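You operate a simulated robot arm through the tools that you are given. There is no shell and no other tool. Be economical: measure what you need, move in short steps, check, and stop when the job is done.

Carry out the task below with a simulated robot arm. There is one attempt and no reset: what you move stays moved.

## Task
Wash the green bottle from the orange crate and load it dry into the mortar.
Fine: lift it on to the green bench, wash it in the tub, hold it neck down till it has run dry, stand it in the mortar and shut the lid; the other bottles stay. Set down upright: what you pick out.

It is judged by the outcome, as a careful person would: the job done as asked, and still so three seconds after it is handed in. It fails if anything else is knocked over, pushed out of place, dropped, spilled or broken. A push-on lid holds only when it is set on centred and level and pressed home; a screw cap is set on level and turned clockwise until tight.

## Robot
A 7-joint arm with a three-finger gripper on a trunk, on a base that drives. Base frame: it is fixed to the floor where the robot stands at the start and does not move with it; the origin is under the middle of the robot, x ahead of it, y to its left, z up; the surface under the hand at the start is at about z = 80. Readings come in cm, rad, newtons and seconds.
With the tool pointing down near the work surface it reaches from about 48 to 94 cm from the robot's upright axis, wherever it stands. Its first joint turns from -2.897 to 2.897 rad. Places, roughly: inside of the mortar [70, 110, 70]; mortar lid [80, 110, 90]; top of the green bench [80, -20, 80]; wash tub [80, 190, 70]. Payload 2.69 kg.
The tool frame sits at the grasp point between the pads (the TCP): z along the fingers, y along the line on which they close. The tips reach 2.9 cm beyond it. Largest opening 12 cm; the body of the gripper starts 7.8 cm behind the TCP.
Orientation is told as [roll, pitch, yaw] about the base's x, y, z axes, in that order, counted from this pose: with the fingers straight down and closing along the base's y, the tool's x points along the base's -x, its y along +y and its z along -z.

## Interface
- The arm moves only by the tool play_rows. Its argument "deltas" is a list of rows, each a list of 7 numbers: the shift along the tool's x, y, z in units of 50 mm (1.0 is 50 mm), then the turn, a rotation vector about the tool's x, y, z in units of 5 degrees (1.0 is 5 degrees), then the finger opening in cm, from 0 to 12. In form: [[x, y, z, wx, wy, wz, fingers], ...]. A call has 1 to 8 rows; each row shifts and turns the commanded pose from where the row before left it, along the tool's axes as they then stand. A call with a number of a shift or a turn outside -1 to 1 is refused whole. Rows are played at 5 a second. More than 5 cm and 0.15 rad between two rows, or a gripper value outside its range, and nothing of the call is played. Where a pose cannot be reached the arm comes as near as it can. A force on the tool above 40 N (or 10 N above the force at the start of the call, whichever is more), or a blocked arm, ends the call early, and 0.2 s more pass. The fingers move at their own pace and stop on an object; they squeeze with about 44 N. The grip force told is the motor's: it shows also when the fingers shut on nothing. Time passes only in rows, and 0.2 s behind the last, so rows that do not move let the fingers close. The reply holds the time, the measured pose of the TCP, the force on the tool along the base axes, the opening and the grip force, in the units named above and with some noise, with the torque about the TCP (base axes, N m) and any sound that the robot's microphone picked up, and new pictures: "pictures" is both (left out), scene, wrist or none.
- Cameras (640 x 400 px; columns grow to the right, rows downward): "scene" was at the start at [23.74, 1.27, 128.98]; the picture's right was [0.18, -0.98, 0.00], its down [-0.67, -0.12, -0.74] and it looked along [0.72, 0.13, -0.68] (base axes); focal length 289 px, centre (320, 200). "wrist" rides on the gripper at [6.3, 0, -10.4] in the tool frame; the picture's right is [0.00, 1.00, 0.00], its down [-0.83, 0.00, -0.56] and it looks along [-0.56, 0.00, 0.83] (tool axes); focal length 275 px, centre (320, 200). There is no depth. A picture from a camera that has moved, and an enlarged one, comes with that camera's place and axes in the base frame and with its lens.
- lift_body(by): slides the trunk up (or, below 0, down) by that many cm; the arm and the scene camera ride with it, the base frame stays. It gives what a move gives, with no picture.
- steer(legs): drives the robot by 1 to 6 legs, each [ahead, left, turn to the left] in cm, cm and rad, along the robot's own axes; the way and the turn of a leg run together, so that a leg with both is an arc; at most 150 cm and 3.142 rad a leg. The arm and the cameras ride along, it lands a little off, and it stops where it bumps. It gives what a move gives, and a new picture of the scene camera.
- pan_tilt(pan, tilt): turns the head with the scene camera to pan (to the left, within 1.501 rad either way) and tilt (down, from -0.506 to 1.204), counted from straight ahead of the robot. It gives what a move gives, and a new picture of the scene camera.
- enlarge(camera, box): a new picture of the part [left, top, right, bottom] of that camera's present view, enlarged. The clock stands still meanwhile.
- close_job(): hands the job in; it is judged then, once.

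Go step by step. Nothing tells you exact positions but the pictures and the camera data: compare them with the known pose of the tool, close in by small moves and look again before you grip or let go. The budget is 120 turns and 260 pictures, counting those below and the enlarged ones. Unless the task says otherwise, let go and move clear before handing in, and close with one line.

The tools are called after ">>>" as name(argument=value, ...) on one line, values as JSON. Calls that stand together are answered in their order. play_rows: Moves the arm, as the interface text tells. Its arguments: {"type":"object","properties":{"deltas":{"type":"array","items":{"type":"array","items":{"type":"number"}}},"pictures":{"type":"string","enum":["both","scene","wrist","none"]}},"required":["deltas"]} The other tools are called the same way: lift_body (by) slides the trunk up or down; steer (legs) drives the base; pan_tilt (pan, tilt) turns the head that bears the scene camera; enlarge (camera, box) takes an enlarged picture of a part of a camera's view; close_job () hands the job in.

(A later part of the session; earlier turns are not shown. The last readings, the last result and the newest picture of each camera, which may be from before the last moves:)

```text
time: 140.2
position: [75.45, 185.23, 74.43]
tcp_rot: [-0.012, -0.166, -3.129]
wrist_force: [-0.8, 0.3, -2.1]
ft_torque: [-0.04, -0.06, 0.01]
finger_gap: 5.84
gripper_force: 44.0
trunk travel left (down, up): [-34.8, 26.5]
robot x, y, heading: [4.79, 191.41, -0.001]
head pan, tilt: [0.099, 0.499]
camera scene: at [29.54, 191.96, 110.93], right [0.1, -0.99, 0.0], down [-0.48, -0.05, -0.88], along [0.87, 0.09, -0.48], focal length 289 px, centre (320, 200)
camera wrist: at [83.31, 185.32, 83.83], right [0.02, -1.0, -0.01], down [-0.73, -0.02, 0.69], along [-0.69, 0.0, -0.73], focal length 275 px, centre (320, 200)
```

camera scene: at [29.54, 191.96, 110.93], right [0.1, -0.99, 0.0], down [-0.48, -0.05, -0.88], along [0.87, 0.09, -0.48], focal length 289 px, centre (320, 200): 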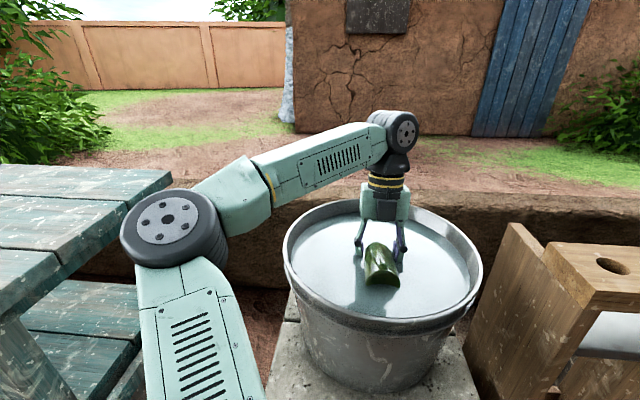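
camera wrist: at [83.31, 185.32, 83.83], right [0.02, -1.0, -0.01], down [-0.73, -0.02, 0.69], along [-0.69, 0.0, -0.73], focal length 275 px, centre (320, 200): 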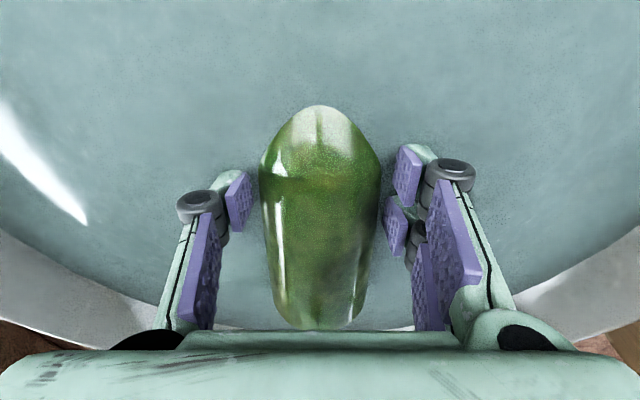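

Neck and half the body are in the water. Lower 6 cm more to submerge fully and swish a few times.

>>> play_rows(deltas=[[0, 0, 0.4, 0, 0, 0, 2], [0, 0, 0.4, 0, 0, 0, 2], [0, 0, 0.4, 0, 0, 0, 2], [0, 0.5, 0, 0, 0, 0, 2], [0, -0.5, 0, 0, 0, 0, 2], [0, -0.5, 0, 0, 0, 0, 2], [0, 0.5, 0, 0, 0, 0, 2], [0, 0, 0, 0, 0, 0, 2]], pictures="wrist")

>>> play_rows(deltas=[[0, 0.5, 0, 0, 0, 0, 2], [0, -0.5, 0, 0, 0, 0, 2], [0, -0.5, 0, 0, 0, 0, 2], [0, 0.5, 0, 0, 0, 0, 2], [0, 0.5, 0, 0, 0, 0, 2], [0, -0.5, 0, 0, 0, 0, 2], [0, -0.5, 0, 0, 0, 0, 2], [0, 0.5, 0, 0, 0, 0, 2]], pictures="none")

>>> play_rows(deltas=[[0, 0, 0, 0, 0, 0, 2], [0, 0, 0, 0, 0, 0, 2], [0, 0.5, 0, 0, 0, 0, 2], [0, -0.5, 0, 0, 0, 0, 2], [0, -0.5, 0, 0, 0, 0, 2], [0, 0.5, 0, 0, 0, 0, 2], [0, 0, 0, 0, 0, 0, 2], [0, 0, 0, 0, 0, 0, 2]], pictures="scene")

```text
time: 142.0
position: [74.19, 185.15, 68.7]
tcp_rot: [-0.007, -0.165, -3.126]
wrist_force: [-0.4, -0.2, -1.3]
ft_torque: [-0.01, -0.04, -0.02]
finger_gap: 5.83
gripper_force: 43.6
trunk travel left (down, up): [-34.8, 26.5]
robot x, y, heading: [4.89, 191.2, 0.004]
head pan, tilt: [0.099, 0.499]
camera wrist: at [82.12, 185.26, 78.05], right [0.02, -1.0, -0.01], down [-0.73, -0.02, 0.69], along [-0.69, -0.01, -0.73], focal length 275 px, centre (320, 200)
```

wrist: 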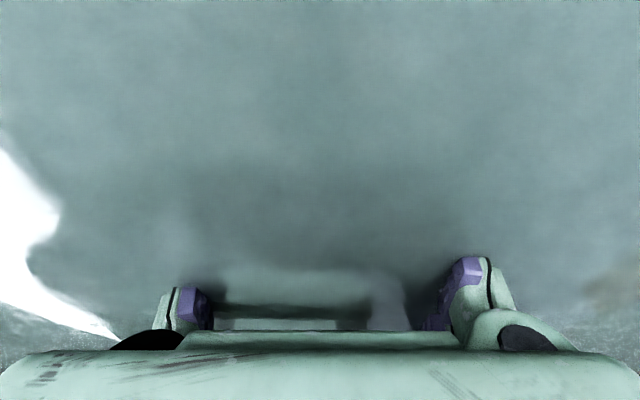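

```text
time: 143.8
position: [74.33, 185.34, 68.44]
tcp_rot: [-0.01, -0.165, -3.127]
wrist_force: [-0.6, 0.2, -1.8]
ft_torque: [-0.02, -0.03, -0.04]
finger_gap: 5.81
gripper_force: 44.0
trunk travel left (down, up): [-34.8, 26.5]
robot x, y, heading: [5.21, 191.1, 0.002]
head pan, tilt: [0.099, 0.499]
```

```text
time: 145.6
position: [74.39, 185.35, 68.59]
tcp_rot: [-0.01, -0.167, -3.127]
wrist_force: [0.4, 0.3, -1.9]
ft_torque: [0.0, -0.02, -0.02]
finger_gap: 5.83
gripper_force: 44.2
trunk travel left (down, up): [-34.8, 26.5]
robot x, y, heading: [5.01, 191.31, 0.001]
head pan, tilt: [0.099, 0.499]
camera scene: at [29.54, 191.96, 110.93], right [0.1, -0.99, 0.0], down [-0.48, -0.05, -0.88], along [0.87, 0.09, -0.48], focal length 289 px, centre (320, 200)
```

scene: 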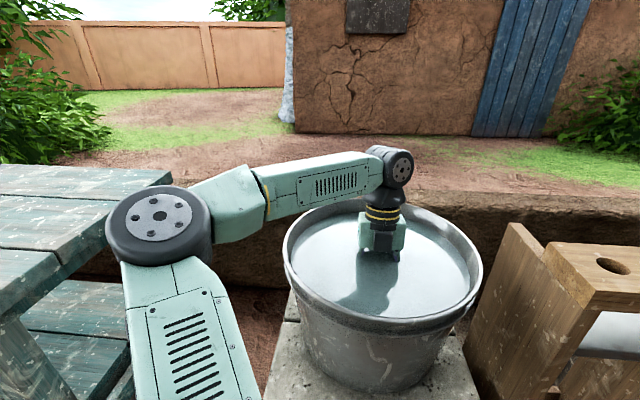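

The bottle is fully washed. Raise it above the tub, then roll the hand 180° back and pitch up so the neck points down over the tub.

>>> lift_body(by=26)

>>> play_rows(deltas=[[0, 0, -0.4, 0, 0, 1, 2], [0, 0, -0.4, 0, 0, 1, 2], [0, 0, 0, 0, 0, 1, 2], [0, 0, 0, 0, 0, 1, 2], [0, 0, 0, 0, 0, 1, 2], [0, 0, 0, 0, 0, 1, 2], [0, 0, 0, 0, 0, 1, 2], [0, 0, 0, 0, 0, 1, 2]], pictures="scene")

>>> play_rows(deltas=[[0, 0, 0, 0, 0, 1, 2], [0, 0, 0, 0, 0, 1, 2], [0, 0, 0, 0, 0, 1, 2], [0, 0, 0, 0, 0, 1, 2], [0, 0, 0, 0, 0, 1, 2], [0, 0, 0, 0, 0, 1, 2], [0, 0, 0, 0, 0, 1, 2], [0, 0, 0, 0, 0, 1, 2]], pictures="none")

>>> play_rows(deltas=[[0, 0, 0, 0, 0, 1, 2], [0, 0, 0, 0, 0, 1, 2], [0, 0, 0, 0, 0, 1, 2], [0, 0, 0, 0, 0, 1, 2], [0, 0, 0, 0, 0, 1, 2], [0, 0, 0, 0, 0, 1, 2], [0, 0, 0, 0, 0, 1, 2], [0, 0, 0, 0, 0, 1, 2]], pictures="none")

>>> play_rows(deltas=[[0, 0, 0, 0, 0, 1, 2], [0, 0, 0, 0, 0, 1, 2], [0, 0, 0, 0, 0, 1, 2], [0, 0, 0, 0, 0, 1, 2], [0, 0, 0, 0, 0, 1, 2], [0, 0, 0, 0, 0, 1, 2], [0, 0, 0, 0, 0, 1, 2], [0, 0, 0, 0, 0, 1, 2]], pictures="none")

>>> play_rows(deltas=[[0, 0, 0, 0, 0, 1, 2], [0, 0, 0, 0, 0, 1, 2], [0, 0, 0, 0, 0, 1, 2], [0, 0, 0, 0, 0, 1, 2]], pictures="both")

```text
time: 148.2
position: [74.26, 185.34, 94.61]
tcp_rot: [-0.011, -0.165, -3.126]
wrist_force: [-0.2, -0.3, -2.1]
ft_torque: [0.0, -0.04, -0.01]
finger_gap: 5.81
gripper_force: 44.0
trunk travel left (down, up): [-60.8, 0.5]
robot x, y, heading: [5.15, 191.26, 0.004]
head pan, tilt: [0.099, 0.499]
```

```text
time: 150.0
position: [75.03, 185.32, 98.53]
tcp_rot: [0.101, -0.133, 2.448]
wrist_force: [0.4, 0.8, -2.1]
ft_torque: [-0.04, -0.03, 0.0]
finger_gap: 5.84
gripper_force: 43.9
trunk travel left (down, up): [-60.8, 0.5]
robot x, y, heading: [5.06, 191.1, 0.004]
head pan, tilt: [0.099, 0.499]
camera scene: at [29.55, 191.96, 136.93], right [0.1, -0.99, 0.0], down [-0.48, -0.05, -0.88], along [0.87, 0.09, -0.48], focal length 289 px, centre (320, 200)
```

scene: 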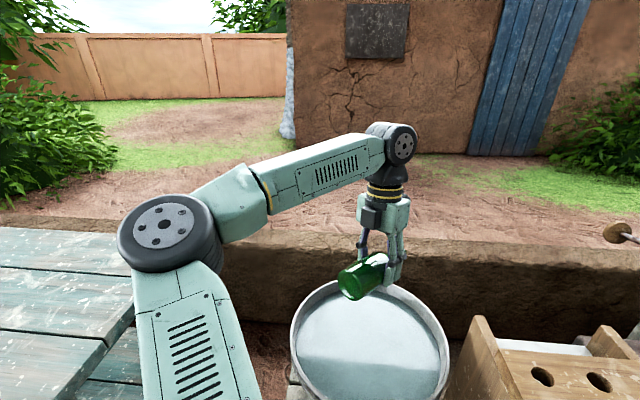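

```text
time: 151.8
position: [75.05, 185.32, 98.49]
tcp_rot: [0.161, -0.036, 1.753]
wrist_force: [0.3, -0.3, -2.2]
ft_torque: [-0.05, -0.03, -0.01]
finger_gap: 5.83
gripper_force: 44.2
trunk travel left (down, up): [-60.8, 0.5]
robot x, y, heading: [4.82, 191.29, -0.001]
head pan, tilt: [0.099, 0.499]
```

```text
time: 153.6
position: [75.02, 185.33, 98.49]
tcp_rot: [0.149, 0.075, 1.064]
wrist_force: [-0.3, -0.8, -2.4]
ft_torque: [-0.01, 0.02, 0.0]
finger_gap: 5.84
gripper_force: 44.1
trunk travel left (down, up): [-60.8, 0.5]
robot x, y, heading: [5.05, 191.37, 0.01]
head pan, tilt: [0.099, 0.499]
```

```text
time: 155.4
position: [75.03, 185.3, 98.42]
tcp_rot: [0.066, 0.153, 0.366]
wrist_force: [0.1, -0.1, -2.3]
ft_torque: [-0.04, 0.03, 0.02]
finger_gap: 5.85
gripper_force: 43.9
trunk travel left (down, up): [-60.8, 0.5]
robot x, y, heading: [4.97, 191.18, -0.001]
head pan, tilt: [0.099, 0.499]
```

```text
time: 156.4
position: [74.99, 185.2, 98.52]
tcp_rot: [0.007, 0.166, 0.015]
wrist_force: [1.3, 0.0, -2.0]
ft_torque: [-0.04, 0.01, -0.01]
finger_gap: 5.84
gripper_force: 44.2
trunk travel left (down, up): [-60.8, 0.5]
robot x, y, heading: [4.76, 191.02, -0.001]
head pan, tilt: [0.099, 0.499]
camera scene: at [29.55, 191.96, 136.93], right [0.1, -0.99, 0.0], down [-0.48, -0.05, -0.88], along [0.87, 0.09, -0.48], focal length 289 px, centre (320, 200)
camera wrist: at [70.56, 185.15, 110.01], right [-0.02, 1.0, 0.01], down [0.91, 0.01, 0.41], along [0.41, 0.02, -0.91], focal length 275 px, centre (320, 200)
```

scene: 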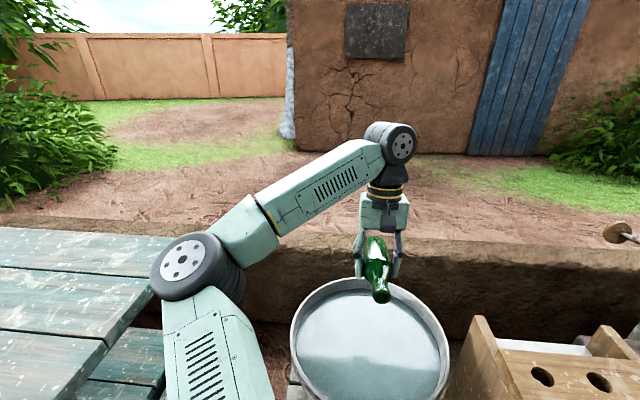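
wrist: 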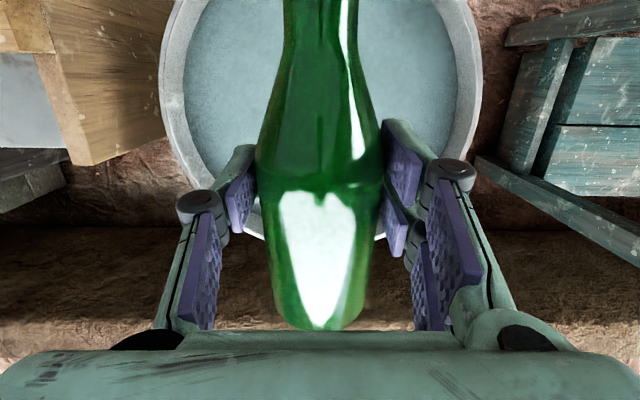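

The bottle is wet and bright. Now pitch the hand up to horizontal in stages, backing the base so the bottle stays over the tub.

>>> play_rows(deltas=[[-0.16, 0, -0.23, 0, -1, 0, 2], [-0.18, 0, -0.22, 0, -1, 0, 2], [-0.2, 0, -0.2, 0, -1, 0, 2], [-0.22, 0, -0.18, 0, -1, 0, 2], [-0.23, 0, -0.16, 0, -1, 0, 2], [-0.24, 0, -0.14, 0, -1, 0, 2], [-0.26, 0, -0.12, 0, -1, 0, 2], [-0.27, 0, -0.1, 0, -1, 0, 2]], pictures="none")

>>> steer(legs=[[-11, 0, 0]])

>>> play_rows(deltas=[[-0.27, 0, -0.07, 0, -1, 0, 2], [-0.28, 0, -0.05, 0, -1, 0, 2], [-0.28, 0, -0.02, 0, -1, 0, 2], [-0.28, 0, 0, 0, -1, 0, 2], [-0.28, 0, 0.02, 0, -1, 0, 2], [-0.28, 0, 0.05, 0, -1, 0, 2], [-0.27, 0, 0.07, 0, -1, 0, 2], [-0.27, 0, 0.1, 0, -1, 0, 2]], pictures="none")

>>> steer(legs=[[-8, 0, 0]])

>>> play_rows(deltas=[[-0.07, 0, 0.19, 0, -1, 0, 2], [-0.05, 0, 0.19, 0, -1, 0, 2], [-0.03, 0, 0.2, 0, -1, 0, 2], [-0.02, 0, 0.2, 0, -0.9, 0, 2]], pictures="both")

```text
time: 158.2
position: [83.0, 185.38, 106.54]
tcp_rot: [0.012, -0.533, 0.008]
wrist_force: [-0.4, 1.0, -1.7]
ft_torque: [0.01, 0.02, -0.01]
finger_gap: 5.81
gripper_force: 43.5
trunk travel left (down, up): [-60.8, 0.5]
robot x, y, heading: [4.66, 191.11, -0.003]
head pan, tilt: [0.099, 0.499]
```

```text
time: 159.4
position: [71.77, 185.33, 106.72]
tcp_rot: [0.01, -0.534, 0.006]
wrist_force: [-0.6, 0.0, -2.4]
ft_torque: [0.01, 0.05, 0.0]
finger_gap: 5.79
gripper_force: 43.4
trunk travel left (down, up): [-60.8, 0.5]
robot x, y, heading: [-5.94, 191.33, -0.0]
head pan, tilt: [0.099, 0.499]
camera scene: at [18.47, 191.93, 136.95], right [0.1, -0.99, 0.0], down [-0.48, -0.05, -0.88], along [0.87, 0.09, -0.48], focal length 289 px, centre (320, 200)
```

scene: 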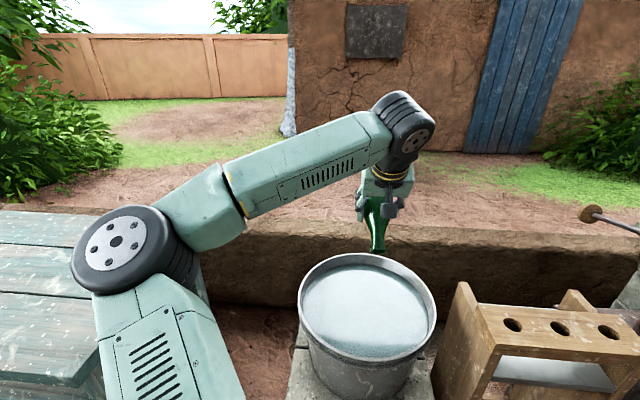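

```text
time: 161.2
position: [79.89, 185.27, 114.53]
tcp_rot: [0.027, -1.23, -0.013]
wrist_force: [0.2, -1.5, -2.0]
ft_torque: [-0.01, 0.06, 0.0]
finger_gap: 5.81
gripper_force: 44.5
trunk travel left (down, up): [-60.8, 0.5]
robot x, y, heading: [-6.13, 191.17, 0.002]
head pan, tilt: [0.099, 0.499]
```

```text
time: 162.3
position: [71.66, 185.3, 114.62]
tcp_rot: [0.028, -1.232, -0.013]
wrist_force: [-0.9, 0.0, -2.0]
ft_torque: [0.01, 0.06, 0.03]
finger_gap: 5.85
gripper_force: 44.6
trunk travel left (down, up): [-60.8, 0.5]
robot x, y, heading: [-13.97, 190.83, 0.004]
head pan, tilt: [0.099, 0.499]
camera scene: at [10.39, 191.93, 136.95], right [0.1, -0.99, 0.0], down [-0.48, -0.05, -0.88], along [0.87, 0.09, -0.48], focal length 289 px, centre (320, 200)
```

scene: 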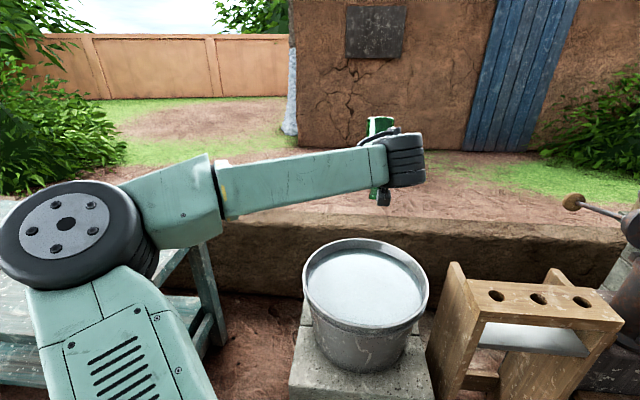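

```text
time: 163.3
position: [75.79, 185.46, 114.45]
tcp_rot: [1.643, -1.561, -1.631]
wrist_force: [0.8, 0.0, -3.0]
ft_torque: [-0.02, 0.05, 0.0]
finger_gap: 5.83
gripper_force: 44.3
trunk travel left (down, up): [-60.8, 0.5]
robot x, y, heading: [-14.09, 191.16, 0.004]
head pan, tilt: [0.099, 0.499]
camera scene: at [10.52, 191.94, 136.92], right [0.1, -0.99, 0.0], down [-0.48, -0.05, -0.88], along [0.87, 0.09, -0.48], focal length 289 px, centre (320, 200)
camera wrist: at [65.44, 185.34, 108.32], right [-0.01, 1.0, 0.0], down [-0.56, -0.01, 0.83], along [0.83, 0.01, 0.56], focal length 275 px, centre (320, 200)
```

scene: 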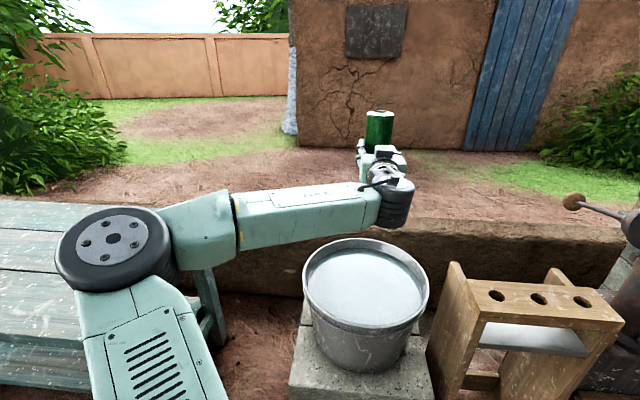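
wrist: 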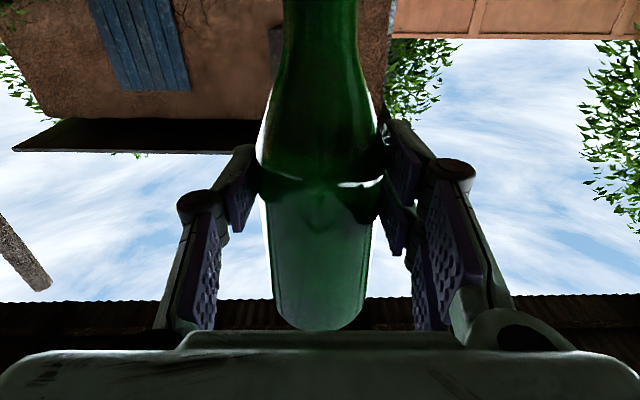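

Neck straight down over the tub. Hold it there and let it run dry.

>>> play_rows(deltas=[[0, 0, 0, 0, 0, 0, 2], [0, 0, 0, 0, 0, 0, 2], [0, 0, 0, 0, 0, 0, 2], [0, 0, 0, 0, 0, 0, 2], [0, 0, 0, 0, 0, 0, 2], [0, 0, 0, 0, 0, 0, 2], [0, 0, 0, 0, 0, 0, 2], [0, 0, 0, 0, 0, 0, 2]], pictures="none")

>>> play_rows(deltas=[[0, 0, 0, 0, 0, 0, 2], [0, 0, 0, 0, 0, 0, 2], [0, 0, 0, 0, 0, 0, 2], [0, 0, 0, 0, 0, 0, 2], [0, 0, 0, 0, 0, 0, 2], [0, 0, 0, 0, 0, 0, 2], [0, 0, 0, 0, 0, 0, 2], [0, 0, 0, 0, 0, 0, 2]], pictures="none")

>>> play_rows(deltas=[[0, 0, 0, 0, 0, 0, 2], [0, 0, 0, 0, 0, 0, 2], [0, 0, 0, 0, 0, 0, 2], [0, 0, 0, 0, 0, 0, 2], [0, 0, 0, 0, 0, 0, 2], [0, 0, 0, 0, 0, 0, 2], [0, 0, 0, 0, 0, 0, 2], [0, 0, 0, 0, 0, 0, 2]], pictures="none")

>>> play_rows(deltas=[[0, 0, 0, 0, 0, 0, 2], [0, 0, 0, 0, 0, 0, 2], [0, 0, 0, 0, 0, 0, 2], [0, 0, 0, 0, 0, 0, 2], [0, 0, 0, 0, 0, 0, 2], [0, 0, 0, 0, 0, 0, 2], [0, 0, 0, 0, 0, 0, 2], [0, 0, 0, 0, 0, 0, 2]], pictures="wrist")

>>> enlarge(camera="scene", box=[300, 90, 460, 190])

```text
time: 165.1
position: [75.82, 185.43, 114.57]
tcp_rot: [1.574, -1.561, -1.56]
wrist_force: [0.6, 0.4, -2.2]
ft_torque: [-0.02, 0.04, 0.01]
finger_gap: 5.82
gripper_force: 43.8
trunk travel left (down, up): [-60.8, 0.5]
robot x, y, heading: [-14.18, 191.32, -0.001]
head pan, tilt: [0.099, 0.499]
```

```text
time: 166.9
position: [75.88, 185.42, 114.54]
tcp_rot: [1.572, -1.562, -1.561]
wrist_force: [0.5, -0.6, -1.9]
ft_torque: [-0.02, 0.02, -0.04]
finger_gap: 5.83
gripper_force: 43.6
trunk travel left (down, up): [-60.8, 0.5]
robot x, y, heading: [-13.95, 190.87, 0.006]
head pan, tilt: [0.099, 0.499]
```

```text
time: 168.7
position: [75.86, 185.44, 114.46]
tcp_rot: [1.576, -1.563, -1.561]
wrist_force: [-0.8, 0.2, -1.0]
ft_torque: [0.01, 0.02, -0.01]
finger_gap: 5.82
gripper_force: 44.7
trunk travel left (down, up): [-60.8, 0.5]
robot x, y, heading: [-13.97, 191.12, 0.001]
head pan, tilt: [0.099, 0.499]
```

```text
time: 170.5
position: [75.81, 185.55, 114.5]
tcp_rot: [1.572, -1.562, -1.56]
wrist_force: [0.3, 0.0, -2.5]
ft_torque: [-0.01, 0.0, -0.03]
finger_gap: 5.81
gripper_force: 44.1
trunk travel left (down, up): [-60.8, 0.5]
robot x, y, heading: [-14.43, 190.98, 0.006]
head pan, tilt: [0.099, 0.499]
camera wrist: at [65.41, 185.34, 108.36], right [-0.01, 1.0, 0.0], down [-0.56, -0.01, 0.83], along [0.83, 0.01, 0.56], focal length 275 px, centre (320, 200)
```

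wrist: 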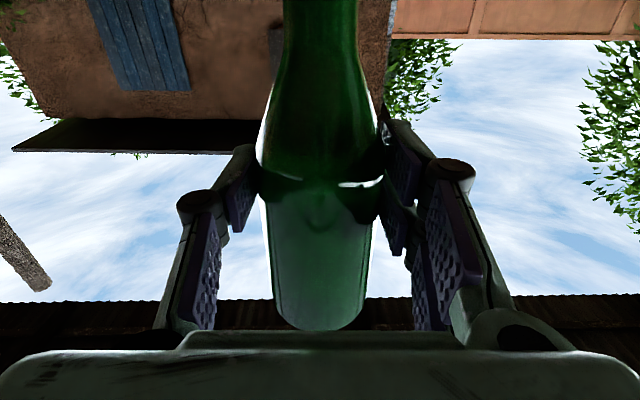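

```text
4.00 times, centred on (380, 140) of scene
camera zoom: at [10.49, 191.93, 136.93], right [0.1, -0.99, 0.0], down [-0.48, -0.05, -0.88], along [0.87, 0.09, -0.48], focal length 1155 px, centre (80, 440)
```

zoom: 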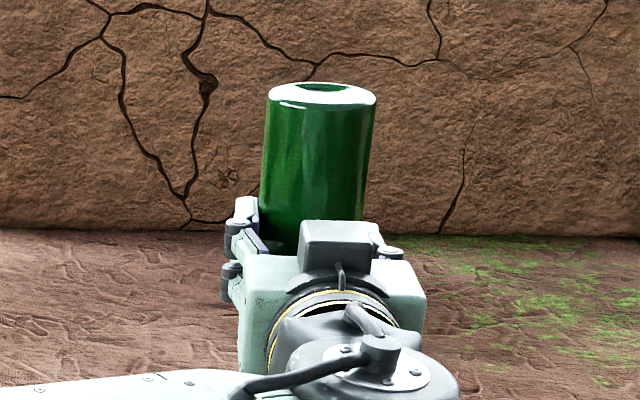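

No drips or sounds reported; I'll hold on for a good while longer to be safe and compare.

>>> play_rows(deltas=[[0, 0, 0, 0, 0, 0, 2], [0, 0, 0, 0, 0, 0, 2], [0, 0, 0, 0, 0, 0, 2], [0, 0, 0, 0, 0, 0, 2], [0, 0, 0, 0, 0, 0, 2], [0, 0, 0, 0, 0, 0, 2], [0, 0, 0, 0, 0, 0, 2], [0, 0, 0, 0, 0, 0, 2]], pictures="none")

>>> play_rows(deltas=[[0, 0, 0, 0, 0, 0, 2], [0, 0, 0, 0, 0, 0, 2], [0, 0, 0, 0, 0, 0, 2], [0, 0, 0, 0, 0, 0, 2], [0, 0, 0, 0, 0, 0, 2], [0, 0, 0, 0, 0, 0, 2], [0, 0, 0, 0, 0, 0, 2], [0, 0, 0, 0, 0, 0, 2]], pictures="none")

>>> play_rows(deltas=[[0, 0, 0, 0, 0, 0, 2], [0, 0, 0, 0, 0, 0, 2], [0, 0, 0, 0, 0, 0, 2], [0, 0, 0, 0, 0, 0, 2], [0, 0, 0, 0, 0, 0, 2], [0, 0, 0, 0, 0, 0, 2], [0, 0, 0, 0, 0, 0, 2], [0, 0, 0, 0, 0, 0, 2]], pictures="none")

>>> play_rows(deltas=[[0, 0, 0, 0, 0, 0, 2], [0, 0, 0, 0, 0, 0, 2], [0, 0, 0, 0, 0, 0, 2], [0, 0, 0, 0, 0, 0, 2], [0, 0, 0, 0, 0, 0, 2], [0, 0, 0, 0, 0, 0, 2], [0, 0, 0, 0, 0, 0, 2], [0, 0, 0, 0, 0, 0, 2]], pictures="none")

>>> play_rows(deltas=[[0, 0, 0, 0, 0, 0, 2], [0, 0, 0, 0, 0, 0, 2], [0, 0, 0, 0, 0, 0, 2], [0, 0, 0, 0, 0, 0, 2], [0, 0, 0, 0, 0, 0, 2], [0, 0, 0, 0, 0, 0, 2], [0, 0, 0, 0, 0, 0, 2], [0, 0, 0, 0, 0, 0, 2]], pictures="none")

>>> enlarge(camera="scene", box=[300, 90, 460, 190])

```text
time: 172.3
position: [75.69, 185.46, 114.55]
tcp_rot: [1.574, -1.564, -1.56]
wrist_force: [-0.5, 0.1, -2.1]
ft_torque: [0.0, 0.03, -0.01]
finger_gap: 5.81
gripper_force: 43.8
trunk travel left (down, up): [-60.8, 0.5]
robot x, y, heading: [-14.34, 191.29, -0.002]
head pan, tilt: [0.099, 0.499]
```

```text
time: 174.1
position: [75.8, 185.5, 114.54]
tcp_rot: [1.573, -1.563, -1.559]
wrist_force: [0.1, -0.1, -1.9]
ft_torque: [-0.01, 0.02, 0.0]
finger_gap: 5.8
gripper_force: 44.1
trunk travel left (down, up): [-60.8, 0.5]
robot x, y, heading: [-14.18, 191.57, 0.004]
head pan, tilt: [0.099, 0.499]
```

```text
time: 175.9
position: [75.8, 185.39, 114.52]
tcp_rot: [1.574, -1.561, -1.56]
wrist_force: [0.0, 0.2, -2.1]
ft_torque: [-0.01, 0.01, -0.01]
finger_gap: 5.79
gripper_force: 43.8
trunk travel left (down, up): [-60.8, 0.5]
robot x, y, heading: [-14.31, 191.2, 0.003]
head pan, tilt: [0.099, 0.499]
```

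```text
time: 177.7
position: [75.77, 185.39, 114.64]
tcp_rot: [1.573, -1.562, -1.56]
wrist_force: [0.8, -0.3, -2.2]
ft_torque: [0.0, 0.04, 0.01]
finger_gap: 5.81
gripper_force: 44.1
trunk travel left (down, up): [-60.8, 0.5]
robot x, y, heading: [-14.18, 191.36, 0.002]
head pan, tilt: [0.099, 0.499]
```

```text
time: 179.5
position: [75.67, 185.35, 114.5]
tcp_rot: [1.573, -1.563, -1.561]
wrist_force: [-0.1, 0.2, -1.4]
ft_torque: [0.02, -0.02, 0.01]
finger_gap: 5.82
gripper_force: 43.8
trunk travel left (down, up): [-60.8, 0.5]
robot x, y, heading: [-14.39, 191.27, 0.002]
head pan, tilt: [0.099, 0.499]
```

```text
4.00 times, centred on (380, 140) of scene
camera zoom: at [10.49, 191.93, 136.93], right [0.1, -0.99, 0.0], down [-0.48, -0.05, -0.88], along [0.87, 0.09, -0.48], focal length 1155 px, centre (80, 440)
```

zoom: 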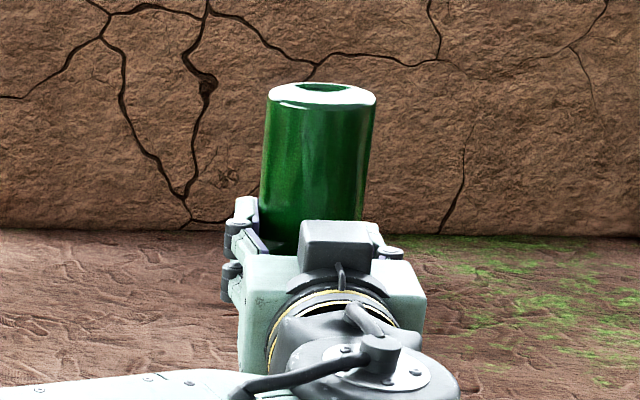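

It has hung neck-down for over 16 s with no change or drip. A few more seconds, then drive back (still neck down) toward the clear bench spot to set it upright and regrip from above for the mortar.

>>> play_rows(deltas=[[0, 0, 0, 0, 0, 0, 2], [0, 0, 0, 0, 0, 0, 2], [0, 0, 0, 0, 0, 0, 2], [0, 0, 0, 0, 0, 0, 2], [0, 0, 0, 0, 0, 0, 2], [0, 0, 0, 0, 0, 0, 2], [0, 0, 0, 0, 0, 0, 2], [0, 0, 0, 0, 0, 0, 2]], pictures="none")

>>> play_rows(deltas=[[0, 0, 0, 0, 0, 0, 2], [0, 0, 0, 0, 0, 0, 2], [0, 0, 0, 0, 0, 0, 2], [0, 0, 0, 0, 0, 0, 2], [0, 0, 0, 0, 0, 0, 2], [0, 0, 0, 0, 0, 0, 2], [0, 0, 0, 0, 0, 0, 2], [0, 0, 0, 0, 0, 0, 2]], pictures="none")

>>> steer(legs=[[-70, 0, 0], [0, -80, 0]])

>>> enlarge(camera="scene", box=[200, 100, 520, 300])

```text
time: 181.3
position: [75.91, 185.39, 114.55]
tcp_rot: [1.573, -1.561, -1.56]
wrist_force: [-0.5, -0.6, -1.4]
ft_torque: [-0.04, 0.01, 0.01]
finger_gap: 5.79
gripper_force: 44.3
trunk travel left (down, up): [-60.8, 0.5]
robot x, y, heading: [-13.86, 191.29, -0.002]
head pan, tilt: [0.099, 0.499]
```

```text
time: 183.1
position: [75.77, 185.42, 114.54]
tcp_rot: [1.575, -1.562, -1.56]
wrist_force: [-0.4, 0.0, -2.1]
ft_torque: [0.02, 0.01, 0.01]
finger_gap: 5.84
gripper_force: 44.4
trunk travel left (down, up): [-60.8, 0.5]
robot x, y, heading: [-13.84, 191.48, 0.006]
head pan, tilt: [0.099, 0.499]
```

```text
time: 193.2
position: [5.19, 104.67, 114.58]
tcp_rot: [1.575, -1.563, -1.563]
wrist_force: [-0.6, 0.3, -2.3]
ft_torque: [0.03, 0.04, 0.03]
finger_gap: 5.79
gripper_force: 44.1
trunk travel left (down, up): [-60.8, 0.5]
robot x, y, heading: [-84.94, 110.3, 0.004]
head pan, tilt: [0.099, 0.499]
camera scene: at [-60.07, 111.21, 136.93], right [0.1, -0.99, 0.0], down [-0.48, -0.05, -0.88], along [0.87, 0.09, -0.48], focal length 289 px, centre (320, 200)
```

scene: 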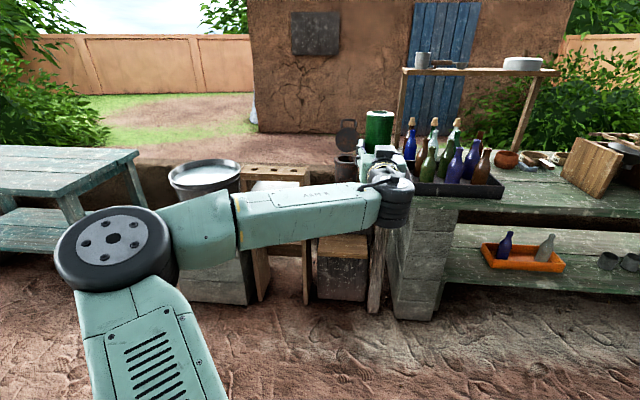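

```text
2.00 times, centred on (360, 200) of scene
camera zoom: at [-60.07, 111.21, 136.93], right [0.1, -0.99, 0.0], down [-0.48, -0.05, -0.88], along [0.87, 0.09, -0.48], focal length 578 px, centre (240, 200)
```

zoom: 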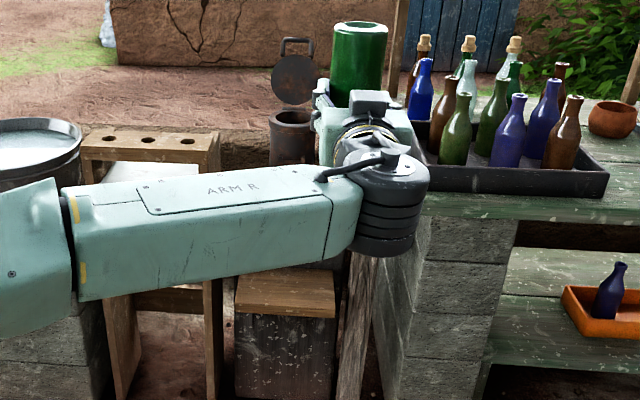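

Now roll the bottle upright again (180°) out here in the open, then move along to the bench spot.

>>> play_rows(deltas=[[0, 0, 0, 0, 0, -1, 2], [0, 0, 0, 0, 0, -1, 2], [0, 0, 0, 0, 0, -1, 2], [0, 0, 0, 0, 0, -1, 2], [0, 0, 0, 0, 0, -1, 2], [0, 0, 0, 0, 0, -1, 2], [0, 0, 0, 0, 0, -1, 2], [0, 0, 0, 0, 0, -1, 2]], pictures="none")

>>> play_rows(deltas=[[0, 0, 0, 0, 0, -1, 2], [0, 0, 0, 0, 0, -1, 2], [0, 0, 0, 0, 0, -1, 2], [0, 0, 0, 0, 0, -1, 2], [0, 0, 0, 0, 0, -1, 2], [0, 0, 0, 0, 0, -1, 2], [0, 0, 0, 0, 0, -1, 2], [0, 0, 0, 0, 0, -1, 2]], pictures="none")

>>> play_rows(deltas=[[0, 0, 0, 0, 0, -1, 2], [0, 0, 0, 0, 0, -1, 2], [0, 0, 0, 0, 0, -1, 2], [0, 0, 0, 0, 0, -1, 2], [0, 0, 0, 0, 0, -1, 2], [0, 0, 0, 0, 0, -1, 2], [0, 0, 0, 0, 0, -1, 2], [0, 0, 0, 0, 0, -1, 2]], pictures="none")

>>> play_rows(deltas=[[0, 0, 0, 0, 0, -1, 2], [0, 0, 0, 0, 0, -1, 2], [0, 0, 0, 0, 0, -1, 2], [0, 0, 0, 0, 0, -1, 2], [0, 0, 0, 0, 0, -1, 2], [0, 0, 0, 0, 0, -1, 2], [0, 0, 0, 0, 0, -1, 2], [0, 0, 0, 0, 0, -1, 2]], pictures="none")

>>> play_rows(deltas=[[0, 0, 0, 0, 0, -1, 2], [0, 0, 0, 0, 0, -1, 2], [0, 0, 0, 0, 0, -1, 2], [0, 0, 0, 0, 0, -1, 2]], pictures="both")

```text
time: 195.0
position: [5.27, 104.69, 114.49]
tcp_rot: [-1.57, -0.881, 1.584]
wrist_force: [-0.3, 0.8, -2.2]
ft_torque: [-0.01, 0.02, 0.02]
finger_gap: 5.81
gripper_force: 44.0
trunk travel left (down, up): [-60.8, 0.5]
robot x, y, heading: [-84.14, 110.62, 0.002]
head pan, tilt: [0.099, 0.499]
```

```text
time: 196.8
position: [5.23, 104.71, 114.61]
tcp_rot: [-1.572, -0.182, 1.584]
wrist_force: [-0.3, 0.0, -1.6]
ft_torque: [-0.05, 0.02, 0.01]
finger_gap: 5.82
gripper_force: 44.1
trunk travel left (down, up): [-60.8, 0.5]
robot x, y, heading: [-84.51, 110.61, 0.003]
head pan, tilt: [0.099, 0.499]
```

```text
time: 198.6
position: [5.2, 104.72, 114.57]
tcp_rot: [-1.571, 0.516, 1.583]
wrist_force: [0.8, 0.3, -1.9]
ft_torque: [-0.05, 0.01, 0.0]
finger_gap: 5.81
gripper_force: 43.4
trunk travel left (down, up): [-60.8, 0.5]
robot x, y, heading: [-84.34, 110.52, -0.005]
head pan, tilt: [0.099, 0.499]
```

```text
time: 200.4
position: [5.33, 104.57, 114.41]
tcp_rot: [-1.571, 1.215, 1.584]
wrist_force: [-0.5, -0.7, -1.8]
ft_torque: [-0.03, 0.02, -0.02]
finger_gap: 5.82
gripper_force: 44.1
trunk travel left (down, up): [-60.8, 0.5]
robot x, y, heading: [-84.54, 110.4, 0.002]
head pan, tilt: [0.099, 0.499]
```

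```text
time: 201.4
position: [5.26, 104.67, 114.49]
tcp_rot: [-1.553, 1.563, 1.601]
wrist_force: [0.2, -0.9, -2.7]
ft_torque: [-0.01, -0.01, 0.0]
finger_gap: 5.82
gripper_force: 43.8
trunk travel left (down, up): [-60.8, 0.5]
robot x, y, heading: [-84.66, 110.69, -0.0]
head pan, tilt: [0.099, 0.499]
camera scene: at [-60.07, 111.22, 136.93], right [0.1, -0.99, 0.0], down [-0.48, -0.05, -0.88], along [0.87, 0.09, -0.48], focal length 289 px, centre (320, 200)
camera wrist: at [-5.1, 104.53, 120.94], right [0.01, -1.0, 0.0], down [-0.56, 0.0, -0.83], along [0.83, 0.01, -0.56], focal length 275 px, centre (320, 200)
```

scene: 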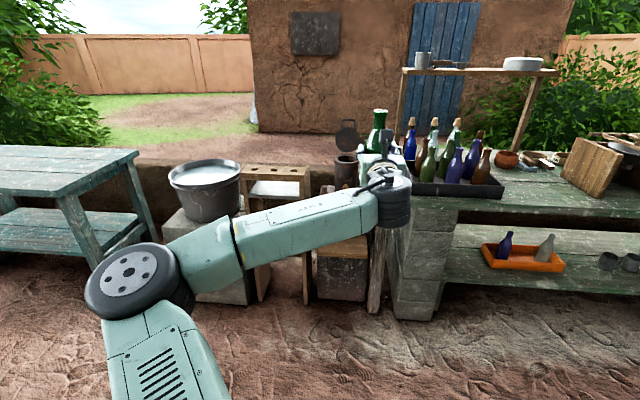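
wrist: 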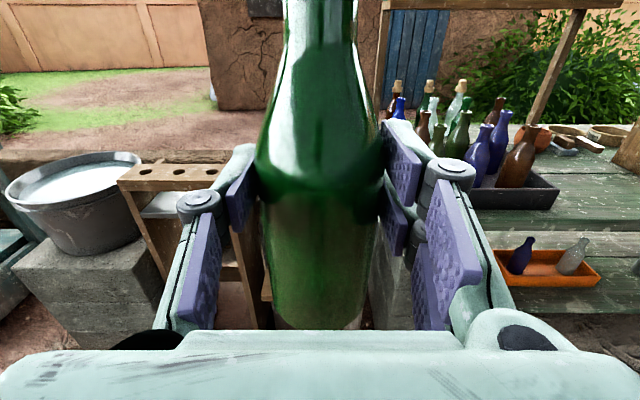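

Upright. Drive to the bench spot.

>>> steer(legs=[[0, -76.5, 0], [46, 0, 0]])

>>> play_rows(deltas=[[0, 0, 0, 0, 0, 0, 2]], pictures="wrist")

```text
time: 210.0
position: [51.61, 30.31, 114.5]
tcp_rot: [-1.51, 1.564, 1.647]
wrist_force: [-0.2, -0.1, -2.4]
ft_torque: [-0.01, 0.0, -0.01]
finger_gap: 5.82
gripper_force: 43.5
trunk travel left (down, up): [-60.8, 0.5]
robot x, y, heading: [-38.22, 35.6, 0.006]
head pan, tilt: [0.099, 0.499]
camera scene: at [-13.77, 36.54, 136.91], right [0.1, -0.99, 0.0], down [-0.48, -0.05, -0.88], along [0.87, 0.09, -0.48], focal length 289 px, centre (320, 200)
```

scene: 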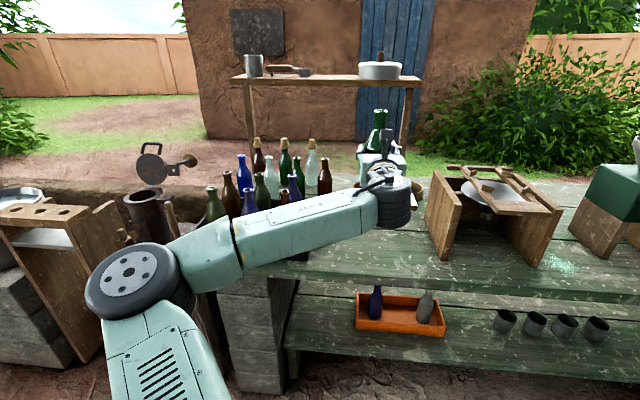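

```text
time: 210.4
position: [51.51, 30.36, 114.38]
tcp_rot: [-1.447, 1.562, 1.714]
wrist_force: [0.3, 0.1, -1.8]
ft_torque: [0.02, 0.02, 0.0]
finger_gap: 5.82
gripper_force: 43.6
trunk travel left (down, up): [-60.8, 0.5]
robot x, y, heading: [-38.14, 35.37, 0.006]
head pan, tilt: [0.099, 0.499]
camera wrist: at [41.19, 30.11, 120.9], right [0.02, -1.0, 0.0], down [-0.56, -0.01, -0.83], along [0.83, 0.02, -0.56], focal length 275 px, centre (320, 200)
```

wrist: 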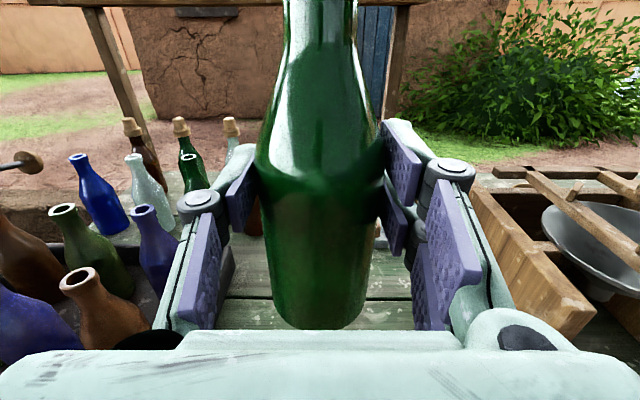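

Forward 9.5, right 2.2, then lower to near the surface.

>>> steer(legs=[[9.5, -2.3, -0.006]])

>>> lift_body(by=-24.5)

>>> play_rows(deltas=[[0, 0, 0, 0, 0, 0, 2]], pictures="both")

```text
time: 211.6
position: [61.26, 27.32, 114.45]
tcp_rot: [-1.427, 1.562, 1.722]
wrist_force: [0.7, 1.4, -1.8]
ft_torque: [0.0, 0.02, 0.02]
finger_gap: 5.81
gripper_force: 43.8
trunk travel left (down, up): [-60.8, 0.5]
robot x, y, heading: [-28.9, 33.43, -0.002]
head pan, tilt: [0.099, 0.499]
camera scene: at [-4.17, 34.05, 136.9], right [0.1, -1.0, 0.0], down [-0.48, -0.05, -0.88], along [0.87, 0.09, -0.48], focal length 289 px, centre (320, 200)
```

scene: 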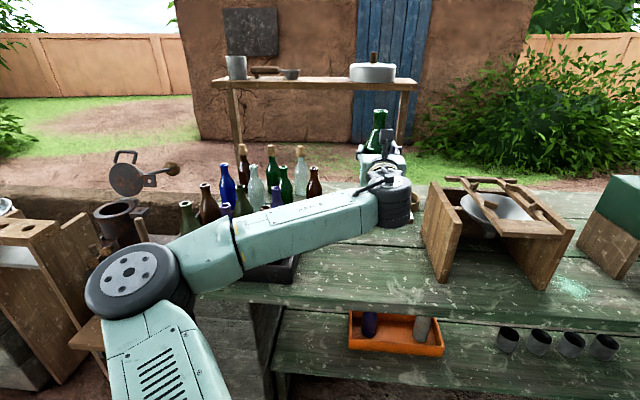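

```text
time: 214.1
position: [61.08, 27.41, 89.98]
tcp_rot: [-1.53, 1.562, 1.623]
wrist_force: [-0.3, 1.2, -2.6]
ft_torque: [0.0, 0.05, 0.04]
finger_gap: 5.8
gripper_force: 44.0
trunk travel left (down, up): [-36.3, 25.0]
robot x, y, heading: [-28.66, 33.67, -0.001]
head pan, tilt: [0.099, 0.499]
```

```text
time: 214.5
position: [61.09, 27.35, 90.09]
tcp_rot: [-1.508, 1.562, 1.644]
wrist_force: [0.5, -0.3, -2.0]
ft_torque: [0.03, 0.04, -0.05]
finger_gap: 5.82
gripper_force: 44.6
trunk travel left (down, up): [-36.3, 25.0]
robot x, y, heading: [-28.91, 33.38, -0.001]
head pan, tilt: [0.099, 0.499]
camera scene: at [-4.27, 34.07, 112.43], right [0.1, -1.0, 0.0], down [-0.48, -0.05, -0.88], along [0.87, 0.09, -0.48], focal length 289 px, centre (320, 200)
camera wrist: at [50.68, 27.27, 96.42], right [0.01, -1.0, 0.0], down [-0.56, 0.0, -0.83], along [0.83, 0.01, -0.56], focal length 275 px, centre (320, 200)
```

scene: 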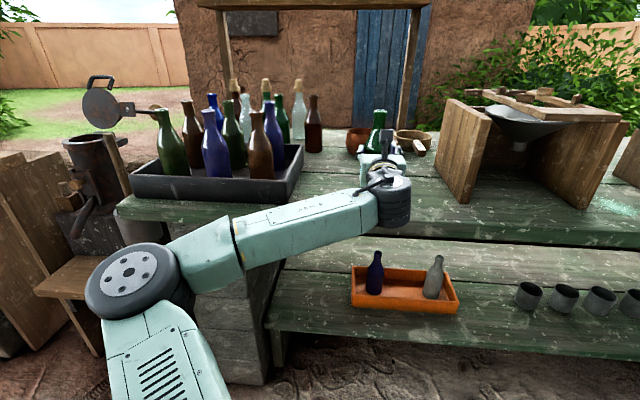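
wrist: 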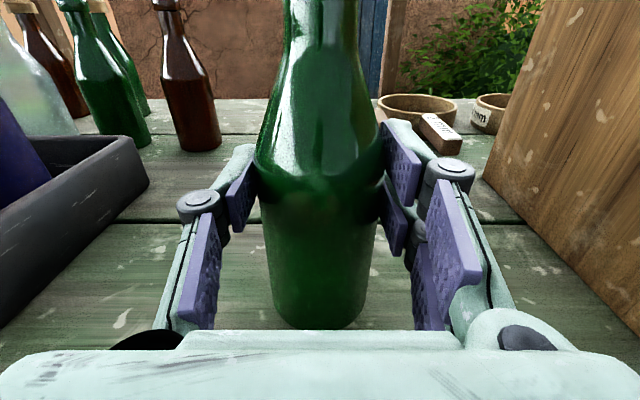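

Lower gently to contact (expected TCP z ≈ 88.7).

>>> play_rows(deltas=[[-0.1, 0, 0, 0, 0, 0, 2], [-0.1, 0, 0, 0, 0, 0, 2], [-0.04, 0, 0, 0, 0, 0, 2], [0, 0, 0, 0, 0, 0, 2]], pictures="none")

>>> play_rows(deltas=[[-0.04, 0, 0, 0, 0, 0, 2], [0, 0, 0, 0, 0, 0, 2]], pictures="none")

```text
time: 215.5
position: [61.08, 27.34, 88.87]
tcp_rot: [-1.494, 1.562, 1.655]
wrist_force: [0.0, -0.4, -1.7]
ft_torque: [0.03, 0.04, 0.02]
finger_gap: 5.8
gripper_force: 43.8
trunk travel left (down, up): [-36.3, 25.0]
robot x, y, heading: [-28.91, 33.39, 0.0]
head pan, tilt: [0.099, 0.499]
```

```text
time: 216.1
position: [61.05, 27.36, 88.8]
tcp_rot: [-1.783, 1.561, 1.367]
wrist_force: [2.4, 0.2, 4.3]
ft_torque: [-0.17, -0.26, 0.05]
finger_gap: 5.82
gripper_force: 43.6
trunk travel left (down, up): [-36.3, 25.0]
robot x, y, heading: [-28.75, 33.65, -0.005]
head pan, tilt: [0.099, 0.499]
```

Light contact made. Open, then back straight away.

>>> play_rows(deltas=[[0, 0, 0, 0, 0, 0, 5], [0, 0, 0, 0, 0, 0, 6], [0, 0, 0, 0, 0, 0, 7], [0, 0, 0, 0, 0, 0, 8], [0, 0, 0, 0, 0, 0, 8.5]], pictures="none")

>>> steer(legs=[[-35, 0, 0]])

>>> play_rows(deltas=[[0, 0, 0, 0, 0, 0, 8.5]], pictures="wrist")

>>> lift_body(by=25)

```text
time: 217.3
position: [60.98, 27.44, 88.75]
tcp_rot: [-1.532, 1.563, 1.621]
wrist_force: [0.3, 0.3, -0.2]
ft_torque: [0.01, -0.02, 0.01]
finger_gap: 8.49
gripper_force: 0.0
trunk travel left (down, up): [-36.3, 25.0]
robot x, y, heading: [-28.96, 33.69, -0.005]
head pan, tilt: [0.099, 0.499]
```

```text
time: 219.6
position: [26.24, 27.83, 88.7]
tcp_rot: [-1.527, 1.562, 1.629]
wrist_force: [0.7, 0.4, 0.3]
ft_torque: [0.0, -0.03, -0.04]
finger_gap: 8.49
gripper_force: 0.1
trunk travel left (down, up): [-36.3, 25.0]
robot x, y, heading: [-64.17, 33.49, 0.002]
head pan, tilt: [0.099, 0.499]
camera scene: at [-39.17, 34.15, 112.43], right [0.1, -0.99, 0.0], down [-0.48, -0.05, -0.88], along [0.87, 0.09, -0.48], focal length 289 px, centre (320, 200)
```

scene: 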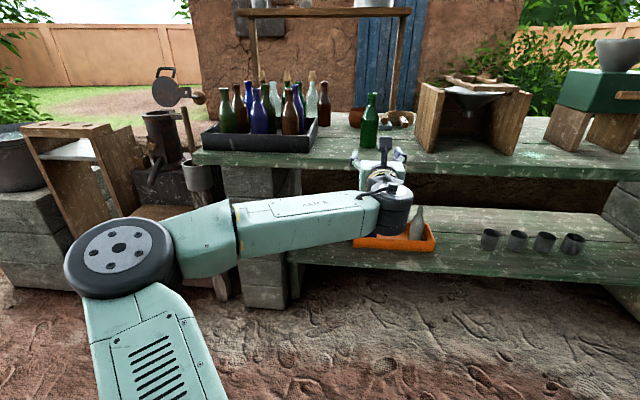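

```text
time: 220.0
position: [26.2, 27.78, 88.61]
tcp_rot: [-1.519, 1.562, 1.639]
wrist_force: [0.9, 1.7, 1.1]
ft_torque: [-0.02, 0.0, -0.02]
finger_gap: 8.5
gripper_force: 0.2
trunk travel left (down, up): [-36.3, 25.0]
robot x, y, heading: [-63.66, 33.25, 0.003]
head pan, tilt: [0.099, 0.499]
camera wrist: at [15.79, 27.59, 95.07], right [0.01, -1.0, 0.0], down [-0.56, 0.0, -0.83], along [0.83, 0.01, -0.56], focal length 275 px, centre (320, 200)
```

wrist: 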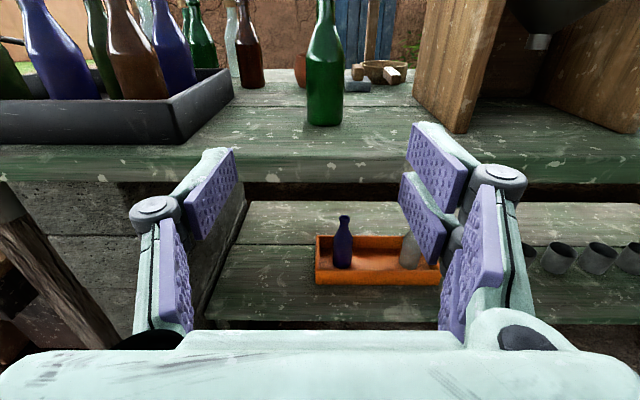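

```text
time: 222.6
position: [26.2, 27.74, 113.61]
tcp_rot: [-1.506, 1.561, 1.647]
wrist_force: [-1.1, 0.0, -0.5]
ft_torque: [-0.02, 0.01, 0.03]
finger_gap: 8.48
gripper_force: 0.0
trunk travel left (down, up): [-61.3, 0.0]
robot x, y, heading: [-63.72, 33.49, 0.008]
head pan, tilt: [0.099, 0.499]
```

Bottle stands clean and upright on the bench. Now look closely at the mortar and its lid from here.

>>> pan_tilt(pan=0.5, tilt=0.4)

>>> enlarge(camera="scene", box=[200, 120, 440, 270])

```text
time: 223.4
position: [26.14, 27.93, 113.66]
tcp_rot: [-1.527, 1.562, 1.63]
wrist_force: [0.5, -0.1, 0.7]
ft_torque: [0.01, 0.02, 0.04]
finger_gap: 8.53
gripper_force: 0.0
trunk travel left (down, up): [-61.3, 0.0]
robot x, y, heading: [-64.06, 33.28, 0.004]
head pan, tilt: [0.499, 0.4]
camera scene: at [-40.1, 37.67, 138.34], right [0.48, -0.88, 0.0], down [-0.34, -0.19, -0.92], along [0.81, 0.44, -0.39], focal length 289 px, centre (320, 200)
```

scene: 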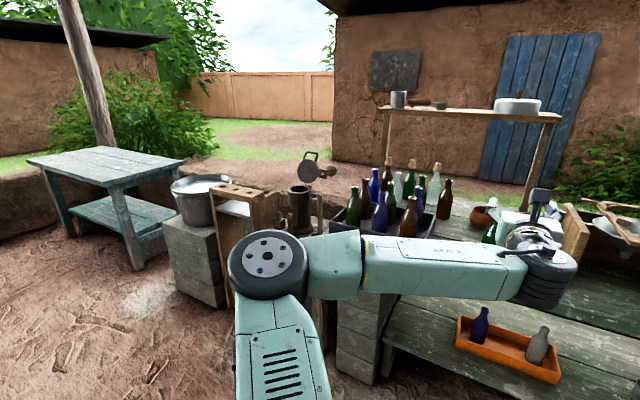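

```text
2.67 times, centred on (320, 195) of scene
camera zoom: at [-40.1, 37.67, 138.34], right [0.48, -0.88, 0.0], down [-0.34, -0.19, -0.92], along [0.81, 0.44, -0.39], focal length 770 px, centre (320, 213)
```

zoom: 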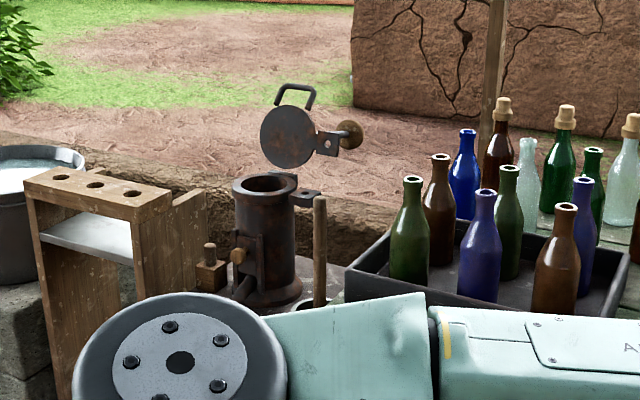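

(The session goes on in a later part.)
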